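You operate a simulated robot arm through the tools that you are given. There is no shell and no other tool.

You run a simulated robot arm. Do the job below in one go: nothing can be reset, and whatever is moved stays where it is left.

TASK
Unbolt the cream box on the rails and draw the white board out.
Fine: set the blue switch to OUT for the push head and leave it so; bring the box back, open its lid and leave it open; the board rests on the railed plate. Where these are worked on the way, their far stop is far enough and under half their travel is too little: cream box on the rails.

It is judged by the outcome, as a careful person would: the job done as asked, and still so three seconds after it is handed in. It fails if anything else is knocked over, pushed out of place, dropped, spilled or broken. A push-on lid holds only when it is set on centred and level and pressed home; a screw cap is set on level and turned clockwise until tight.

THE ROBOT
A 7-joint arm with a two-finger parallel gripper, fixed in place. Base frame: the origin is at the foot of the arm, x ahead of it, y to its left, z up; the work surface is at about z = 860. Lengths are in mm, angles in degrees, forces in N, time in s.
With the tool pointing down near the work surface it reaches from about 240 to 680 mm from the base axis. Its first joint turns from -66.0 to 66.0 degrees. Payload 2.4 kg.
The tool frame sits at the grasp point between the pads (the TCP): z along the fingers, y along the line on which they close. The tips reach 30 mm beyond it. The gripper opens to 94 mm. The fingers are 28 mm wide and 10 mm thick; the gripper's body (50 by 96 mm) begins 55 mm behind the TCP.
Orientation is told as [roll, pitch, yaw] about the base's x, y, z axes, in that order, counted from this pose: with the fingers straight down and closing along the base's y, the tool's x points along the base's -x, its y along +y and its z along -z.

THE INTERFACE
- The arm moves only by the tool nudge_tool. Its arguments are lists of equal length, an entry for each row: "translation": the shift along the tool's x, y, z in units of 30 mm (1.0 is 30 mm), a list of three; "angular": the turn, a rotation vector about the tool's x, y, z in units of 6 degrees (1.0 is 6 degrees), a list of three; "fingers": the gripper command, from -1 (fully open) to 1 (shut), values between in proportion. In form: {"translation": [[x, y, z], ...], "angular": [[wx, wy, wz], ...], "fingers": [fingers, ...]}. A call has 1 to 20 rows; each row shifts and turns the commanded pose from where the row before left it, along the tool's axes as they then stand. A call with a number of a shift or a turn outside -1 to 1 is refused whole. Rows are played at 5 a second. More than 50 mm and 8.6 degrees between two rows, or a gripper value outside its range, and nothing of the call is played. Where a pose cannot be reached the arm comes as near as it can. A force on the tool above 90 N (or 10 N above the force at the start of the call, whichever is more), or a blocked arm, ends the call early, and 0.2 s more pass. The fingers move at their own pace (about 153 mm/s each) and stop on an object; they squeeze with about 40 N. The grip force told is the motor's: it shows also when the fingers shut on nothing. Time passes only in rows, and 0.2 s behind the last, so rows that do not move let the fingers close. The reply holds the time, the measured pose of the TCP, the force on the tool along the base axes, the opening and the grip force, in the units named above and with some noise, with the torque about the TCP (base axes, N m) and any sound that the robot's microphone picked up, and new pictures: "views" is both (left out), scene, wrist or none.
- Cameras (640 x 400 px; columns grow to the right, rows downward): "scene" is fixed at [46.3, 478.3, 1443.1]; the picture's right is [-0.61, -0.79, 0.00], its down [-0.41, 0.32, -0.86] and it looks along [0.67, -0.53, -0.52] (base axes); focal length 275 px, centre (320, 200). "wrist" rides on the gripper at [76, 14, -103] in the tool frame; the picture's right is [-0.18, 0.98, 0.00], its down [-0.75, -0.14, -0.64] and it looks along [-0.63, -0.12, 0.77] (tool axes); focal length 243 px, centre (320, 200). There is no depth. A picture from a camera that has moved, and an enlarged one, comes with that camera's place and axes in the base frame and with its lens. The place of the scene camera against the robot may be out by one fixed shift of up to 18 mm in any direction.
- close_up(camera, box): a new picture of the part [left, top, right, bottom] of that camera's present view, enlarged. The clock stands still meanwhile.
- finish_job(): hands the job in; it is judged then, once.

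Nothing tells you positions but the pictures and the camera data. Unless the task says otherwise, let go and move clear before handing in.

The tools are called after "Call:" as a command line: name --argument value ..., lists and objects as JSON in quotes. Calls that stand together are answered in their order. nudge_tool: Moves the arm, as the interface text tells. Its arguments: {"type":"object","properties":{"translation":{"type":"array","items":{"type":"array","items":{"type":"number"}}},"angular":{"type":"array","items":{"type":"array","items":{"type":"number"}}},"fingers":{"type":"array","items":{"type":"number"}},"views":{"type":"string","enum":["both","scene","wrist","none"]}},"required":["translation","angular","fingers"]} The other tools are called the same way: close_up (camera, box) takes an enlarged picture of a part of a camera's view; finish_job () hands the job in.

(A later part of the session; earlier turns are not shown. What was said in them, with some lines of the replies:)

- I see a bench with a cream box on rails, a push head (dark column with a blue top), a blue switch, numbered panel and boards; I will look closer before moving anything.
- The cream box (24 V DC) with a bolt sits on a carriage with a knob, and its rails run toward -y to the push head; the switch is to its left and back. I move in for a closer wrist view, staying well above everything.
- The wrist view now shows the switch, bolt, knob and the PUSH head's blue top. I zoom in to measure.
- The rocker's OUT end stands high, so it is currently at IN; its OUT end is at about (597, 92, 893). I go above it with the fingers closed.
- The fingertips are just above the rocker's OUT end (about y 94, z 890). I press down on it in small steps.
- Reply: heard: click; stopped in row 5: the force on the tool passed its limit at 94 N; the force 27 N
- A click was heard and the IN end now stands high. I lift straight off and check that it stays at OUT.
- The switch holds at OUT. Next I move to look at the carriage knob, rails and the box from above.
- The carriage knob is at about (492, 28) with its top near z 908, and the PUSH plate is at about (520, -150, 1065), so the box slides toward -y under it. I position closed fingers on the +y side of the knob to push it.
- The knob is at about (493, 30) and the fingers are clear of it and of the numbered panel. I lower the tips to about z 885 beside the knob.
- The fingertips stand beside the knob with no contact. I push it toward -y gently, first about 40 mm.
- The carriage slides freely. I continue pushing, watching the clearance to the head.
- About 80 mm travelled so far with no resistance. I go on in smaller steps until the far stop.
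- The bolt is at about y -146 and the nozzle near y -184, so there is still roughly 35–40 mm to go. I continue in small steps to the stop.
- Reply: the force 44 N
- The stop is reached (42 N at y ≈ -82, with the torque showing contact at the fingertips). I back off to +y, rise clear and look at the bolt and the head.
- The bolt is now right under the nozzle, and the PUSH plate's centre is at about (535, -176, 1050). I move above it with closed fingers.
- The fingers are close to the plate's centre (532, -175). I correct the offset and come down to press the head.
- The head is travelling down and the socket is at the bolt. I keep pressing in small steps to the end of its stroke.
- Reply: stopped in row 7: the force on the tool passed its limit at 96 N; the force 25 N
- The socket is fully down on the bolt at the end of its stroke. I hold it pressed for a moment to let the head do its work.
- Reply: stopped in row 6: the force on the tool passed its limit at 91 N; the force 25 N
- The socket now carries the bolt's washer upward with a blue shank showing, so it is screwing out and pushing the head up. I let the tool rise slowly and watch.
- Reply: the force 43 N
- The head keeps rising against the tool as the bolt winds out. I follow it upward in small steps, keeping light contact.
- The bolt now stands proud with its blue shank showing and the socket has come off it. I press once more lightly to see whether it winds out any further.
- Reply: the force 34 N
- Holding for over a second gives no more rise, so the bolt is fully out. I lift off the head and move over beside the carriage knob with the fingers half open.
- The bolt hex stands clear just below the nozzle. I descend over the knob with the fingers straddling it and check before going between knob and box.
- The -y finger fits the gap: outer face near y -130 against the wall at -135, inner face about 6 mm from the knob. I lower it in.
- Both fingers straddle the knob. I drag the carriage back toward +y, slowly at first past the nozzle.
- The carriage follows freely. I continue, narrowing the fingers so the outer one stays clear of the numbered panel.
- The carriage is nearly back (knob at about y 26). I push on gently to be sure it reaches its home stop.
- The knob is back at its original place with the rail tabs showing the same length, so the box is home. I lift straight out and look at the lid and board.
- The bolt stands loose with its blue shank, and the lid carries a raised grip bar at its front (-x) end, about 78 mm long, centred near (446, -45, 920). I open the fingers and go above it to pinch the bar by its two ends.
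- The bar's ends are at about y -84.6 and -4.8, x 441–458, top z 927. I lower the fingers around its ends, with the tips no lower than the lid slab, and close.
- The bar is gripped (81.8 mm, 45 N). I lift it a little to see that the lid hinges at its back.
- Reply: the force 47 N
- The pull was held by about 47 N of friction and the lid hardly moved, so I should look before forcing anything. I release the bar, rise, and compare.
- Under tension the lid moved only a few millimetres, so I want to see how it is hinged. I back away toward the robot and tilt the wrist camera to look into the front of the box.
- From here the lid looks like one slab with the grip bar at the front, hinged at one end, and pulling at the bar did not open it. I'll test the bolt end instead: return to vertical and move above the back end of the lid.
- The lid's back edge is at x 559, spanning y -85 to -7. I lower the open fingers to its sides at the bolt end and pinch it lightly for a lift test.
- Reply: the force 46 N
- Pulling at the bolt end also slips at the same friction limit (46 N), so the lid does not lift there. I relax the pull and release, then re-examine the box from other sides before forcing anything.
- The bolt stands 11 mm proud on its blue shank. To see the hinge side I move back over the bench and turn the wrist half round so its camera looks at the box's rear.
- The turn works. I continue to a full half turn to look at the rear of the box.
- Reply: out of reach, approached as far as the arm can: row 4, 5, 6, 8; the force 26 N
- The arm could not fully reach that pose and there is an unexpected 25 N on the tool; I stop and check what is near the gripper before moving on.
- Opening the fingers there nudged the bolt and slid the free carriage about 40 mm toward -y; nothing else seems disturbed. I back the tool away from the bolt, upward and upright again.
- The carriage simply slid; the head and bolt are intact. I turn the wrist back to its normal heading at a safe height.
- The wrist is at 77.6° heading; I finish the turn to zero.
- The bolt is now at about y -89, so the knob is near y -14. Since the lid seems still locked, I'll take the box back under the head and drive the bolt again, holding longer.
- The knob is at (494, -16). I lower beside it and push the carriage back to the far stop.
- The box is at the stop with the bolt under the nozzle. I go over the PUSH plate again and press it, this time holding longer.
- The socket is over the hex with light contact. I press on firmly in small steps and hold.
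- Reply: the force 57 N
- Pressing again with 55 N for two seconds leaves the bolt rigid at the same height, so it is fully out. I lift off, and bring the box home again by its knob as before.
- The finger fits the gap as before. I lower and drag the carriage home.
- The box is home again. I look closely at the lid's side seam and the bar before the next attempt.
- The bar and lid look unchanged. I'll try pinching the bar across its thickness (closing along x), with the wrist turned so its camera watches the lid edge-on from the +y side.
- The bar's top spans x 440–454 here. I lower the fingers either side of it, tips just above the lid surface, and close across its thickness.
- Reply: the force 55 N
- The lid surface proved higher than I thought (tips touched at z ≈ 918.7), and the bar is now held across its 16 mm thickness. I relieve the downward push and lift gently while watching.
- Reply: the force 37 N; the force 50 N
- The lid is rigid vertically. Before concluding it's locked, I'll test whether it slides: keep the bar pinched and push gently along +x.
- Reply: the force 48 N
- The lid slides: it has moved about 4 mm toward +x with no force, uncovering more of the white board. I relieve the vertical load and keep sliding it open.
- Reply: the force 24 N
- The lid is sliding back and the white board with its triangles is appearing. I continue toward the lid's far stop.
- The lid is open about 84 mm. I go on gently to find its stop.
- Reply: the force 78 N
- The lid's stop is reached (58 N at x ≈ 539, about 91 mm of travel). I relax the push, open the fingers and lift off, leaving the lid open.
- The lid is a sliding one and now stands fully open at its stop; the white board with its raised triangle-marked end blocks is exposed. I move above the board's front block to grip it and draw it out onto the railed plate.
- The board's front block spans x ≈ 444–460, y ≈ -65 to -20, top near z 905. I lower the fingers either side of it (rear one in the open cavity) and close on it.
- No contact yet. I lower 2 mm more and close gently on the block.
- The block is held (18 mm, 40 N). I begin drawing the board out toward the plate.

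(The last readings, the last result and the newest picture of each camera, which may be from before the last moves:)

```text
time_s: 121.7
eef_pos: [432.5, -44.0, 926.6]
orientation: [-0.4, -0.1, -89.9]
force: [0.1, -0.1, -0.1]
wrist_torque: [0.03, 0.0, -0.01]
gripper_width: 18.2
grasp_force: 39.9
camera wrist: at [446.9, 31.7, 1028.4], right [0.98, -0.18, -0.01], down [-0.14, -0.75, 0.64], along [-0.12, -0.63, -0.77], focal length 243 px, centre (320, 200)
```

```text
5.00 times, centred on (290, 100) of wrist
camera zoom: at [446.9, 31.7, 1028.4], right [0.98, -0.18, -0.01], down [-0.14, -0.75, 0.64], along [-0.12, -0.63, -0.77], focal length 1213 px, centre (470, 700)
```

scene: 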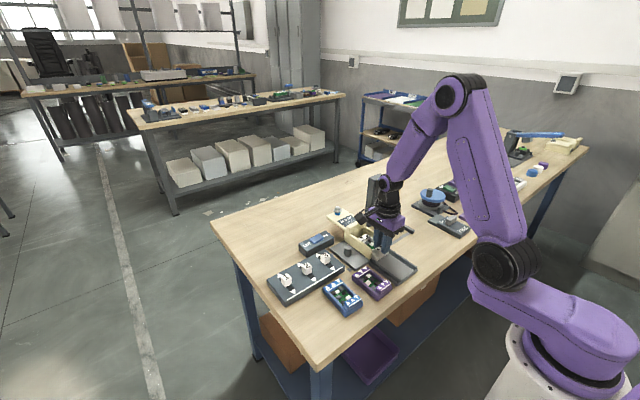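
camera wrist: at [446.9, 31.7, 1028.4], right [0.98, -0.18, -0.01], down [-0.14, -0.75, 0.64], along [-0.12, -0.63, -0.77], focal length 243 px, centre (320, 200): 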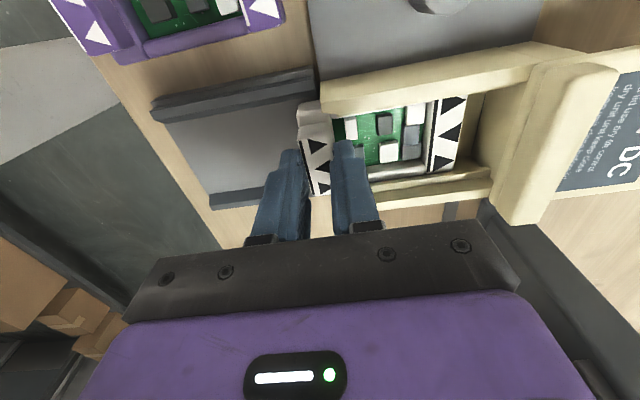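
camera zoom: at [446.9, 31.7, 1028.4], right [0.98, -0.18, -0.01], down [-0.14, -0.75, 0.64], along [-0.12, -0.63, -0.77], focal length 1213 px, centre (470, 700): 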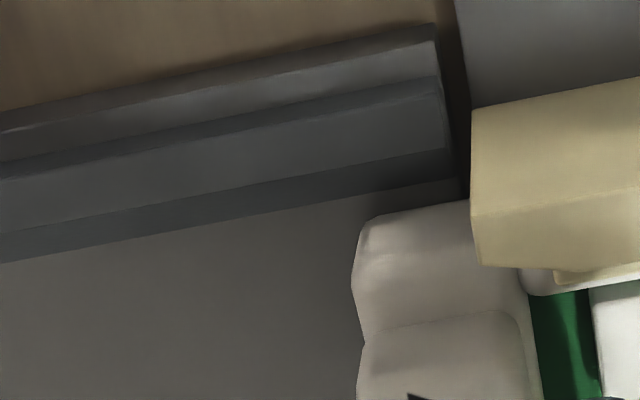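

The flange sits neatly between the plate's rails and slides without resistance. I continue drawing it out.

Call:
nudge_tool --translation '[[0, -0.2, 0], [0, -0.25, 0], [0, -0.25, 0], [0, -0.25, 0], [0, -0.25, 0], [0, -0.25, 0], [0, -0.25, 0], [0, -0.25, 0], [0, 0, 0]]' --angular '[[0, 0, 0], [0, 0, 0], [0, 0, 0], [0, 0, 0], [0, 0, 0], [0, 0, 0], [0, 0, 0], [0, 0, 0], [0, 0, 0]]' --fingers '[1, 1, 1, 1, 1, 1, 1, 1, 1]'

Call:
close_up --camera "scene" --box '[350, 215, 430, 285]'

Call:
close_up --camera "wrist" --box '[180, 40, 460, 220]'

```text
time_s: 123.7
eef_pos: [375.2, -45.0, 928.5]
orientation: [-0.2, -0.1, -89.9]
force: [0.3, 0.7, 0.7]
wrist_torque: [-0.01, 0.02, -0.04]
gripper_width: 18.3
grasp_force: 39.7
camera wrist: at [389.4, 31.0, 1029.8], right [0.98, -0.18, -0.01], down [-0.14, -0.75, 0.64], along [-0.12, -0.63, -0.77], focal length 243 px, centre (320, 200)
```

scene: 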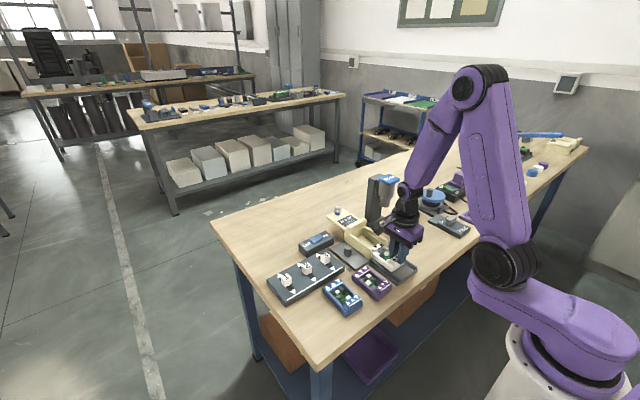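
wrist: 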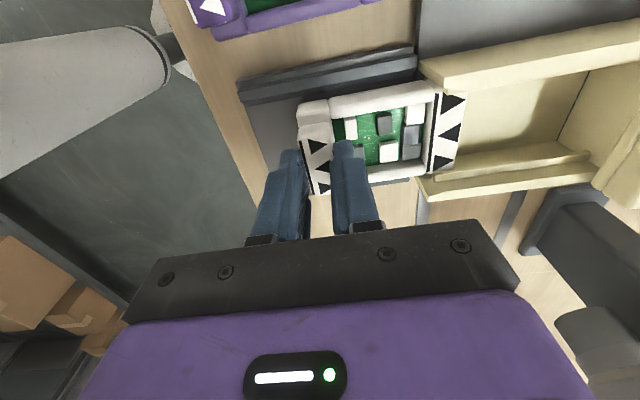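

```text
5.71 times, centred on (390, 250) of scene
camera zoom: at [46.4, 478.3, 1443.1], right [-0.61, -0.79, 0.0], down [-0.41, 0.32, -0.86], along [0.67, -0.53, -0.52], focal length 1570 px, centre (-80, -86)
```

zoom: 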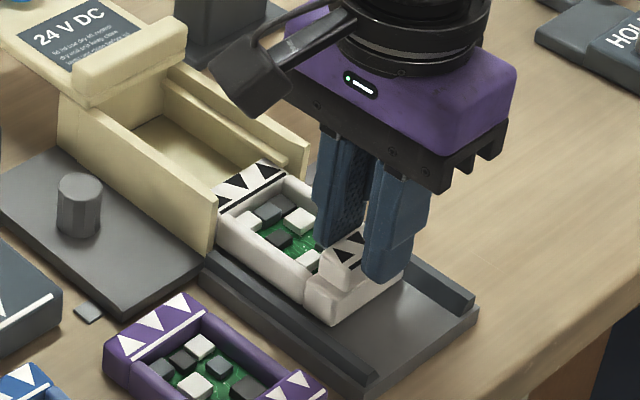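

```text
2.22 times, centred on (320, 130) of wrist
camera zoom: at [389.4, 31.0, 1029.8], right [0.98, -0.18, -0.01], down [-0.14, -0.75, 0.64], along [-0.12, -0.63, -0.77], focal length 539 px, centre (320, 356)
```

zoom: 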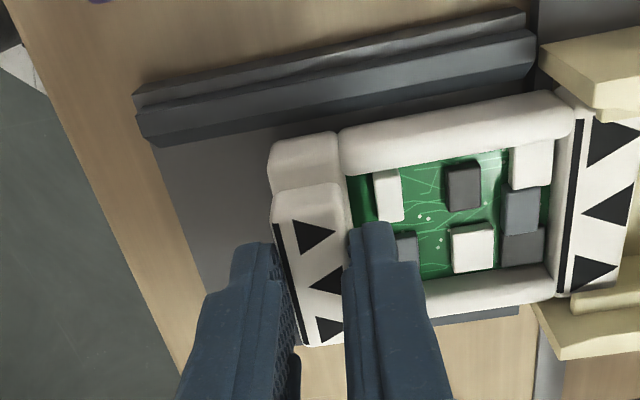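

The board now spans x ≈ 368–454 and the plate x ≈ 332–436, so 27 mm more centres it on the plate, clear of the box.

Call:
nudge_tool --translation '[[0, -0.25, 0], [0, -0.25, 0], [0, -0.2, 0], [0, -0.15, 0], [0, -0.05, 0], [0, 0, 0]]' --angular '[[0, 0, 0], [0, 0, 0], [0, 0, 0], [0, 0, 0], [0, 0, 0], [0, 0, 0]]' --fingers '[1, 1, 1, 1, 1, 1]'

Call:
close_up --camera "scene" --box '[350, 215, 430, 285]'

Call:
close_up --camera "wrist" --box '[180, 40, 460, 220]'

```text
time_s: 125.0
eef_pos: [347.4, -45.3, 927.3]
orientation: [-0.3, -0.2, -89.8]
force: [0.6, 0.5, 0.1]
wrist_torque: [-0.03, 0.05, 0.04]
gripper_width: 18.2
grasp_force: 39.7
camera wrist: at [361.7, 31.5, 1028.9], right [0.98, -0.18, -0.01], down [-0.14, -0.75, 0.64], along [-0.12, -0.63, -0.77], focal length 243 px, centre (320, 200)
```

scene: 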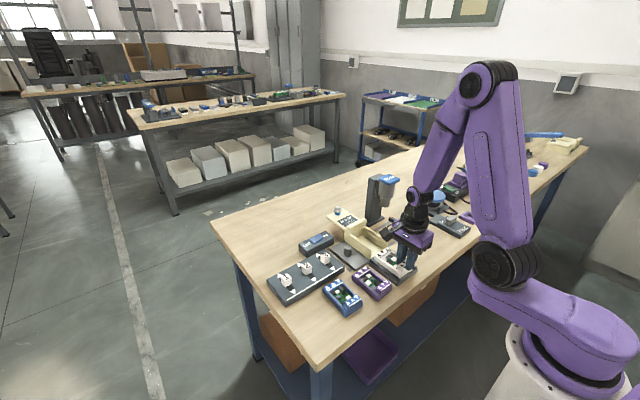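
wrist: 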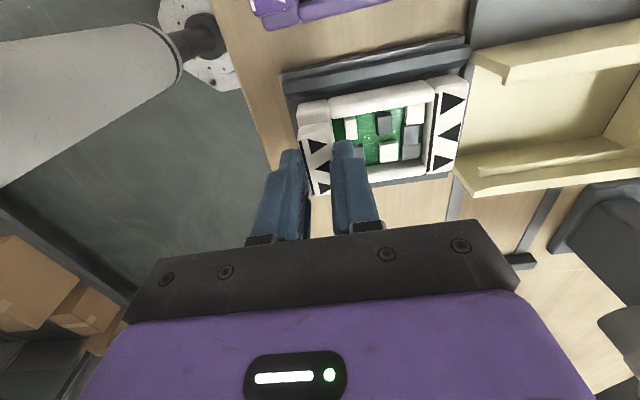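

```text
5.71 times, centred on (390, 250) of scene
camera zoom: at [46.4, 478.3, 1443.1], right [-0.61, -0.79, 0.0], down [-0.41, 0.32, -0.86], along [0.67, -0.53, -0.52], focal length 1570 px, centre (-80, -86)
```

zoom: 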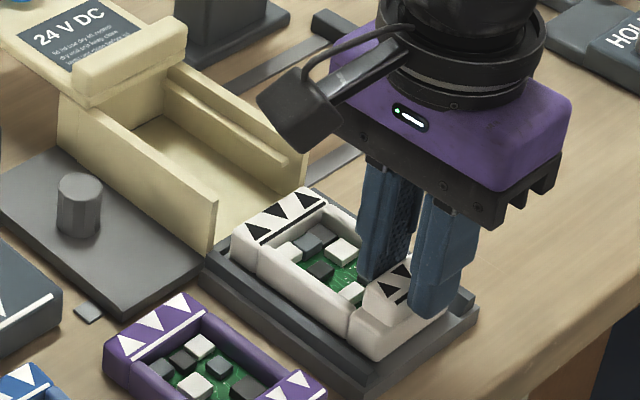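

```text
2.22 times, centred on (320, 130) of wrist
camera zoom: at [361.7, 31.5, 1028.9], right [0.98, -0.18, -0.01], down [-0.14, -0.75, 0.64], along [-0.12, -0.63, -0.77], focal length 539 px, centre (320, 356)
```

zoom: 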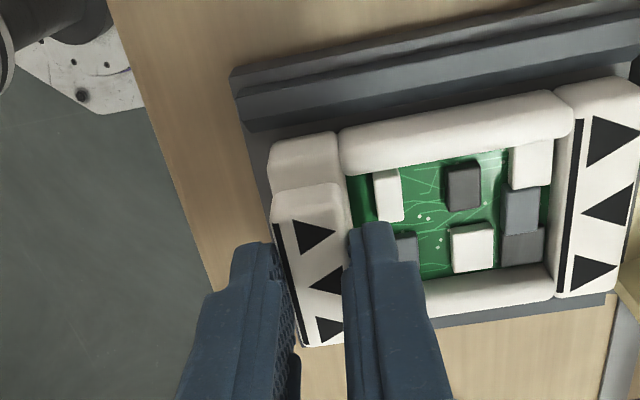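

The board is fully on the plate between its rails. I check that it sits down before letting go.

Call:
close_up --camera "scene" --box '[375, 240, 430, 285]'

Call:
close_up --camera "wrist" --box '[380, 20, 560, 200]'

```text
8.89 times, centred on (402, 262) of scene
camera zoom: at [46.4, 478.3, 1443.1], right [-0.61, -0.79, 0.0], down [-0.41, 0.32, -0.86], along [0.67, -0.53, -0.52], focal length 2442 px, centre (-413, -356)
```

zoom: 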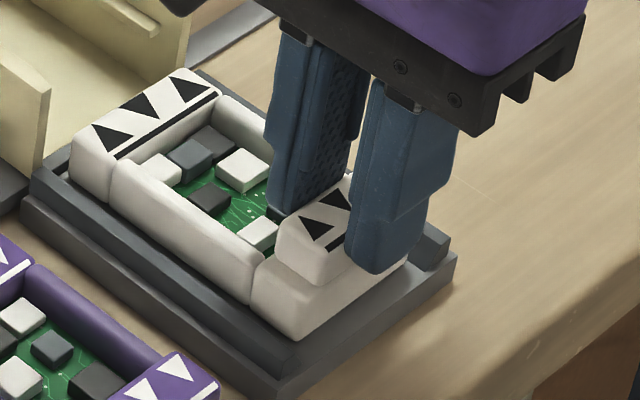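

```text
2.22 times, centred on (470, 110) of wrist
camera zoom: at [361.7, 31.5, 1028.9], right [0.98, -0.18, -0.01], down [-0.14, -0.75, 0.64], along [-0.12, -0.63, -0.77], focal length 539 px, centre (-13, 400)
```

zoom: 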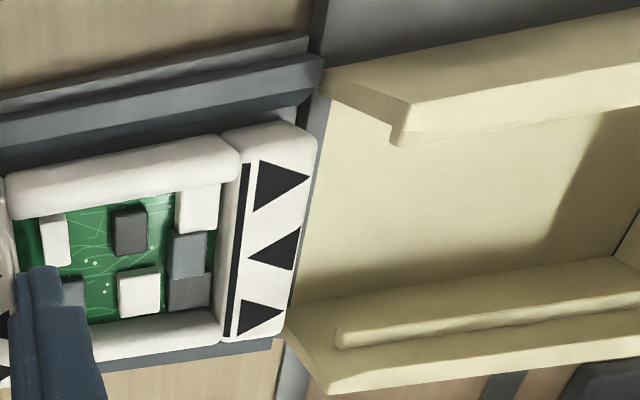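

The board sits flat on the plate within the rails. I open the fingers and lift straight up.

Call:
nudge_tool --translation '[[0, 0, 0], [0, 0, 0], [0, 0, 0], [0, 0, -0.3], [0, 0, -0.7], [0, 0, -1], [0, 0, -1], [0, 0, 0]]' --angular '[[0, 0, 0], [0, 0, 0], [0, 0, 0], [0, 0, 0], [0, 0, 0], [0, 0, 0], [0, 0, 0], [0, 0, 0]]' --fingers '[0.4, 0.2, 0.2, 0.2, 0.2, 0.2, 0.2, 0.2]'

Call:
close_up --camera "scene" --box '[350, 215, 430, 285]'

Call:
close_up --camera "wrist" --box '[200, 20, 520, 200]'

```text
time_s: 126.8
eef_pos: [349.1, -44.1, 1017.7]
orientation: [-0.4, -0.2, -89.9]
force: [-0.5, 0.9, 0.1]
wrist_torque: [0.02, -0.03, 0.0]
gripper_width: 37.5
grasp_force: 0.0
camera wrist: at [363.5, 31.7, 1120.0], right [0.98, -0.18, -0.01], down [-0.14, -0.75, 0.64], along [-0.12, -0.63, -0.77], focal length 243 px, centre (320, 200)
```

scene: 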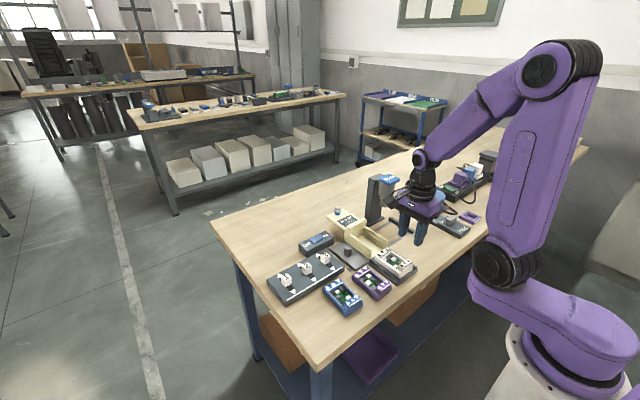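
wrist: 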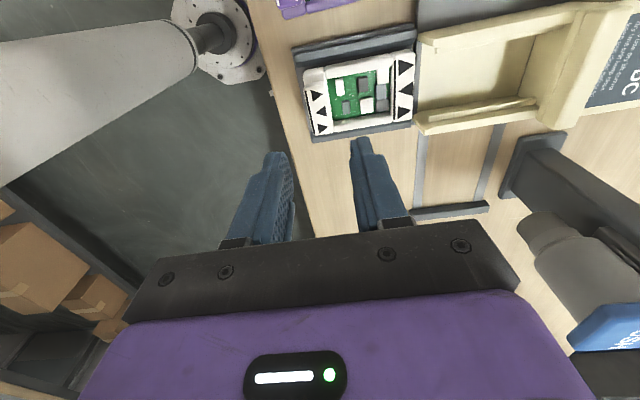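

```text
5.71 times, centred on (390, 250) of scene
camera zoom: at [46.3, 478.3, 1443.1], right [-0.61, -0.79, 0.0], down [-0.41, 0.32, -0.86], along [0.67, -0.53, -0.52], focal length 1570 px, centre (-80, -86)
```

zoom: 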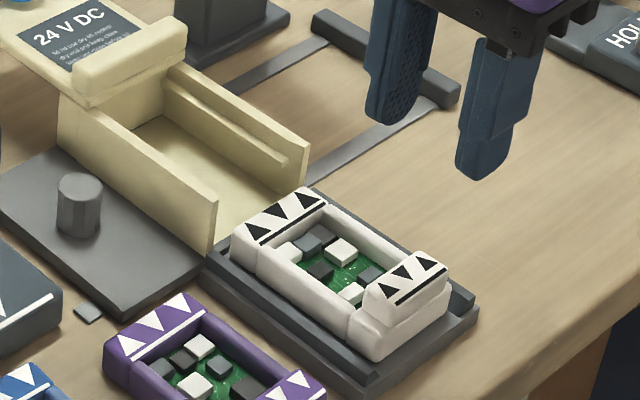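

```text
2.00 times, centred on (360, 110) of wrist
camera zoom: at [363.5, 31.7, 1120.0], right [0.98, -0.18, -0.01], down [-0.14, -0.75, 0.64], along [-0.12, -0.63, -0.77], focal length 485 px, centre (240, 380)
```

zoom: 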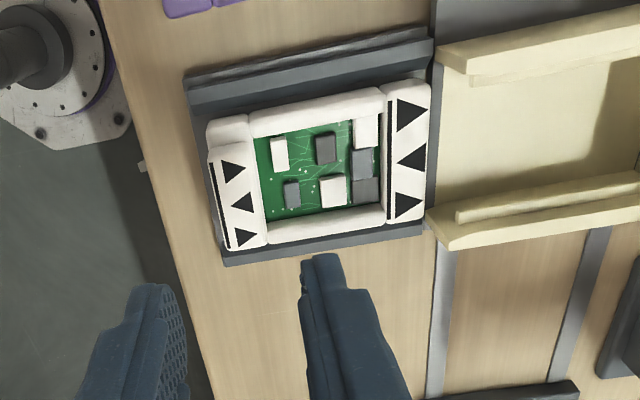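

The board rests on the railed plate, the lid stays open and the box is home. I move the arm well clear and do a final check of everything.

Call:
nudge_tool --translation '[[0, 0, -1], [0, 0, -1], [0, 0, -1], [0, 0, -1], [-0.5, 0, -1], [0, 0, 0], [0, 0, 0]]' --angular '[[0, 0, 0], [0, 0, 0], [0, 0, 0], [0, 0, 0], [0, 0, 0], [0, 0, 0], [0, 0, 0]]' --fingers '[0.2, 0.2, 0.2, 0.2, 0.2, 0.2, 0.2]'

Call:
close_up --camera "scene" --box '[255, 165, 435, 325]'

Call:
close_up --camera "scene" --box '[290, 200, 380, 265]'

Call:
close_up --camera "scene" --box '[400, 110, 580, 250]'

```text
time_s: 128.4
eef_pos: [348.3, -57.2, 1166.1]
orientation: [-0.3, -0.1, -89.9]
force: [0.5, 0.3, -0.2]
wrist_torque: [0.02, -0.03, -0.03]
gripper_width: 37.7
grasp_force: 0.0
camera wrist: at [362.4, 18.3, 1268.2], right [0.98, -0.18, -0.01], down [-0.14, -0.75, 0.64], along [-0.12, -0.63, -0.77], focal length 243 px, centre (320, 200)
```

scene: 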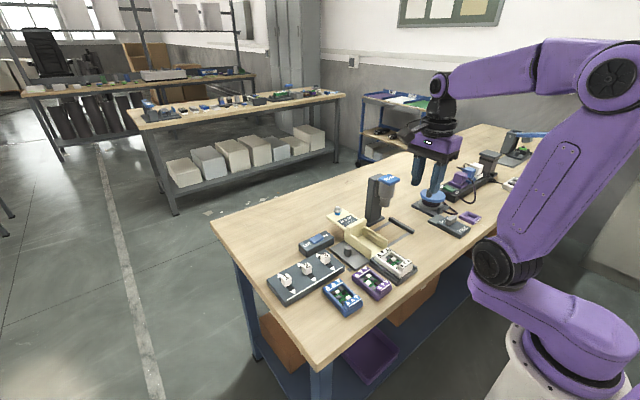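
wrist: 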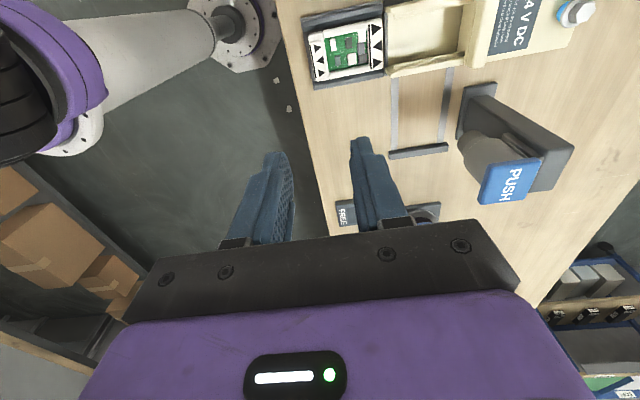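

```text
2.50 times, centred on (345, 245) of scene
camera zoom: at [46.3, 478.3, 1443.1], right [-0.61, -0.79, 0.0], down [-0.41, 0.32, -0.86], along [0.67, -0.53, -0.52], focal length 687 px, centre (258, 88)
```

zoom: 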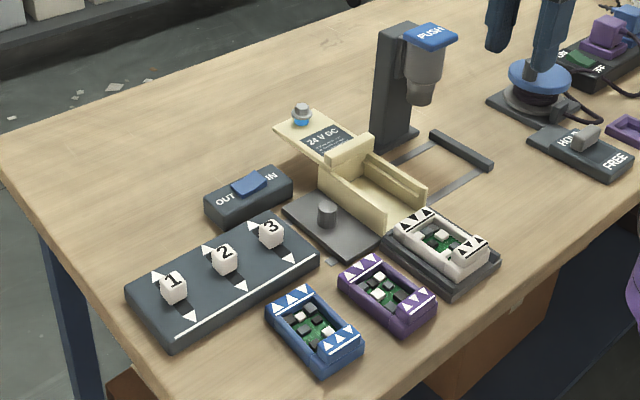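

```text
6.15 times, centred on (335, 232) of scene
camera zoom: at [46.3, 478.3, 1443.1], right [-0.61, -0.79, 0.0], down [-0.41, 0.32, -0.86], along [0.67, -0.53, -0.52], focal length 1691 px, centre (228, 0)
```

zoom: 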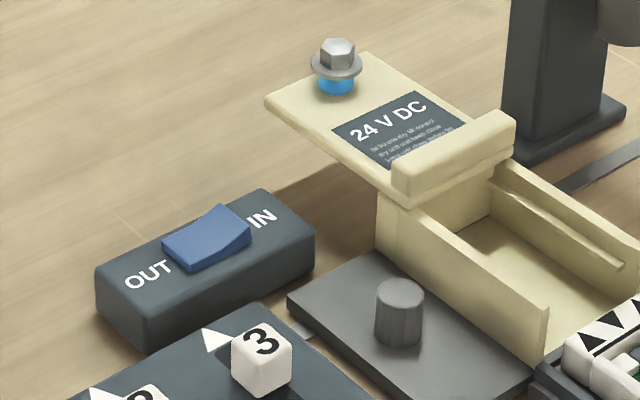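

```text
2.86 times, centred on (490, 180) of scene
camera zoom: at [46.3, 478.3, 1443.1], right [-0.61, -0.79, 0.0], down [-0.41, 0.32, -0.86], along [0.67, -0.53, -0.52], focal length 785 px, centre (-166, 257)
```

zoom: 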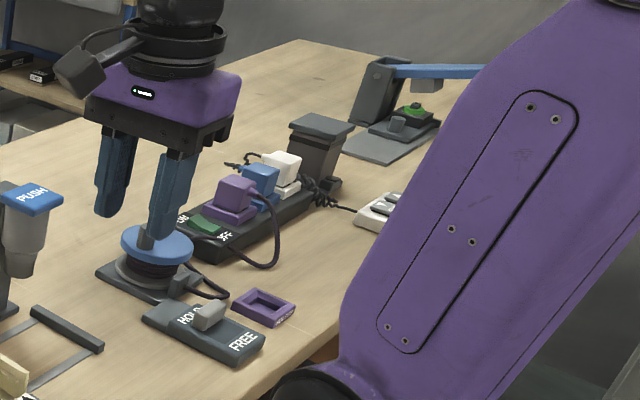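

The final check shows everything as asked:
- The switch is at OUT.
- The bolt is out.
- The box is home and its lid is open.
- The white board is resting on the railed plate.
- Nothing else looks out of place, and the arm is clear, so I hand in.

Call:
finish_job

```text
The job is handed in.
```

The cream box is unbolted and the white board is drawn out, resting on the railed plate between its rails. The job is handed in, but I have not seen a verdict.

- **Switch:** the blue switch is set to OUT and left there.
- **Bolt:** the push head drove it out. It stands about 10 mm proud of the lid.
- **Box:** it went to the far stop under the push head and is back at its home stop.
- **Lid:** it turned out to slide rather than lift. It is pushed back to its stop and left open.

While I was working out how the lid opened, I did two things you didn't ask for. Pulling up on the lid did not move it. Turning the arm to look behind the box then nudged the bolt and slid the box about 40 mm along its rails. I ran the box to the far stop and pressed the head once more to be sure the bolt was out, then brought it home again.

In the last pictures nothing else looked moved, and the arm is clear of the bench.
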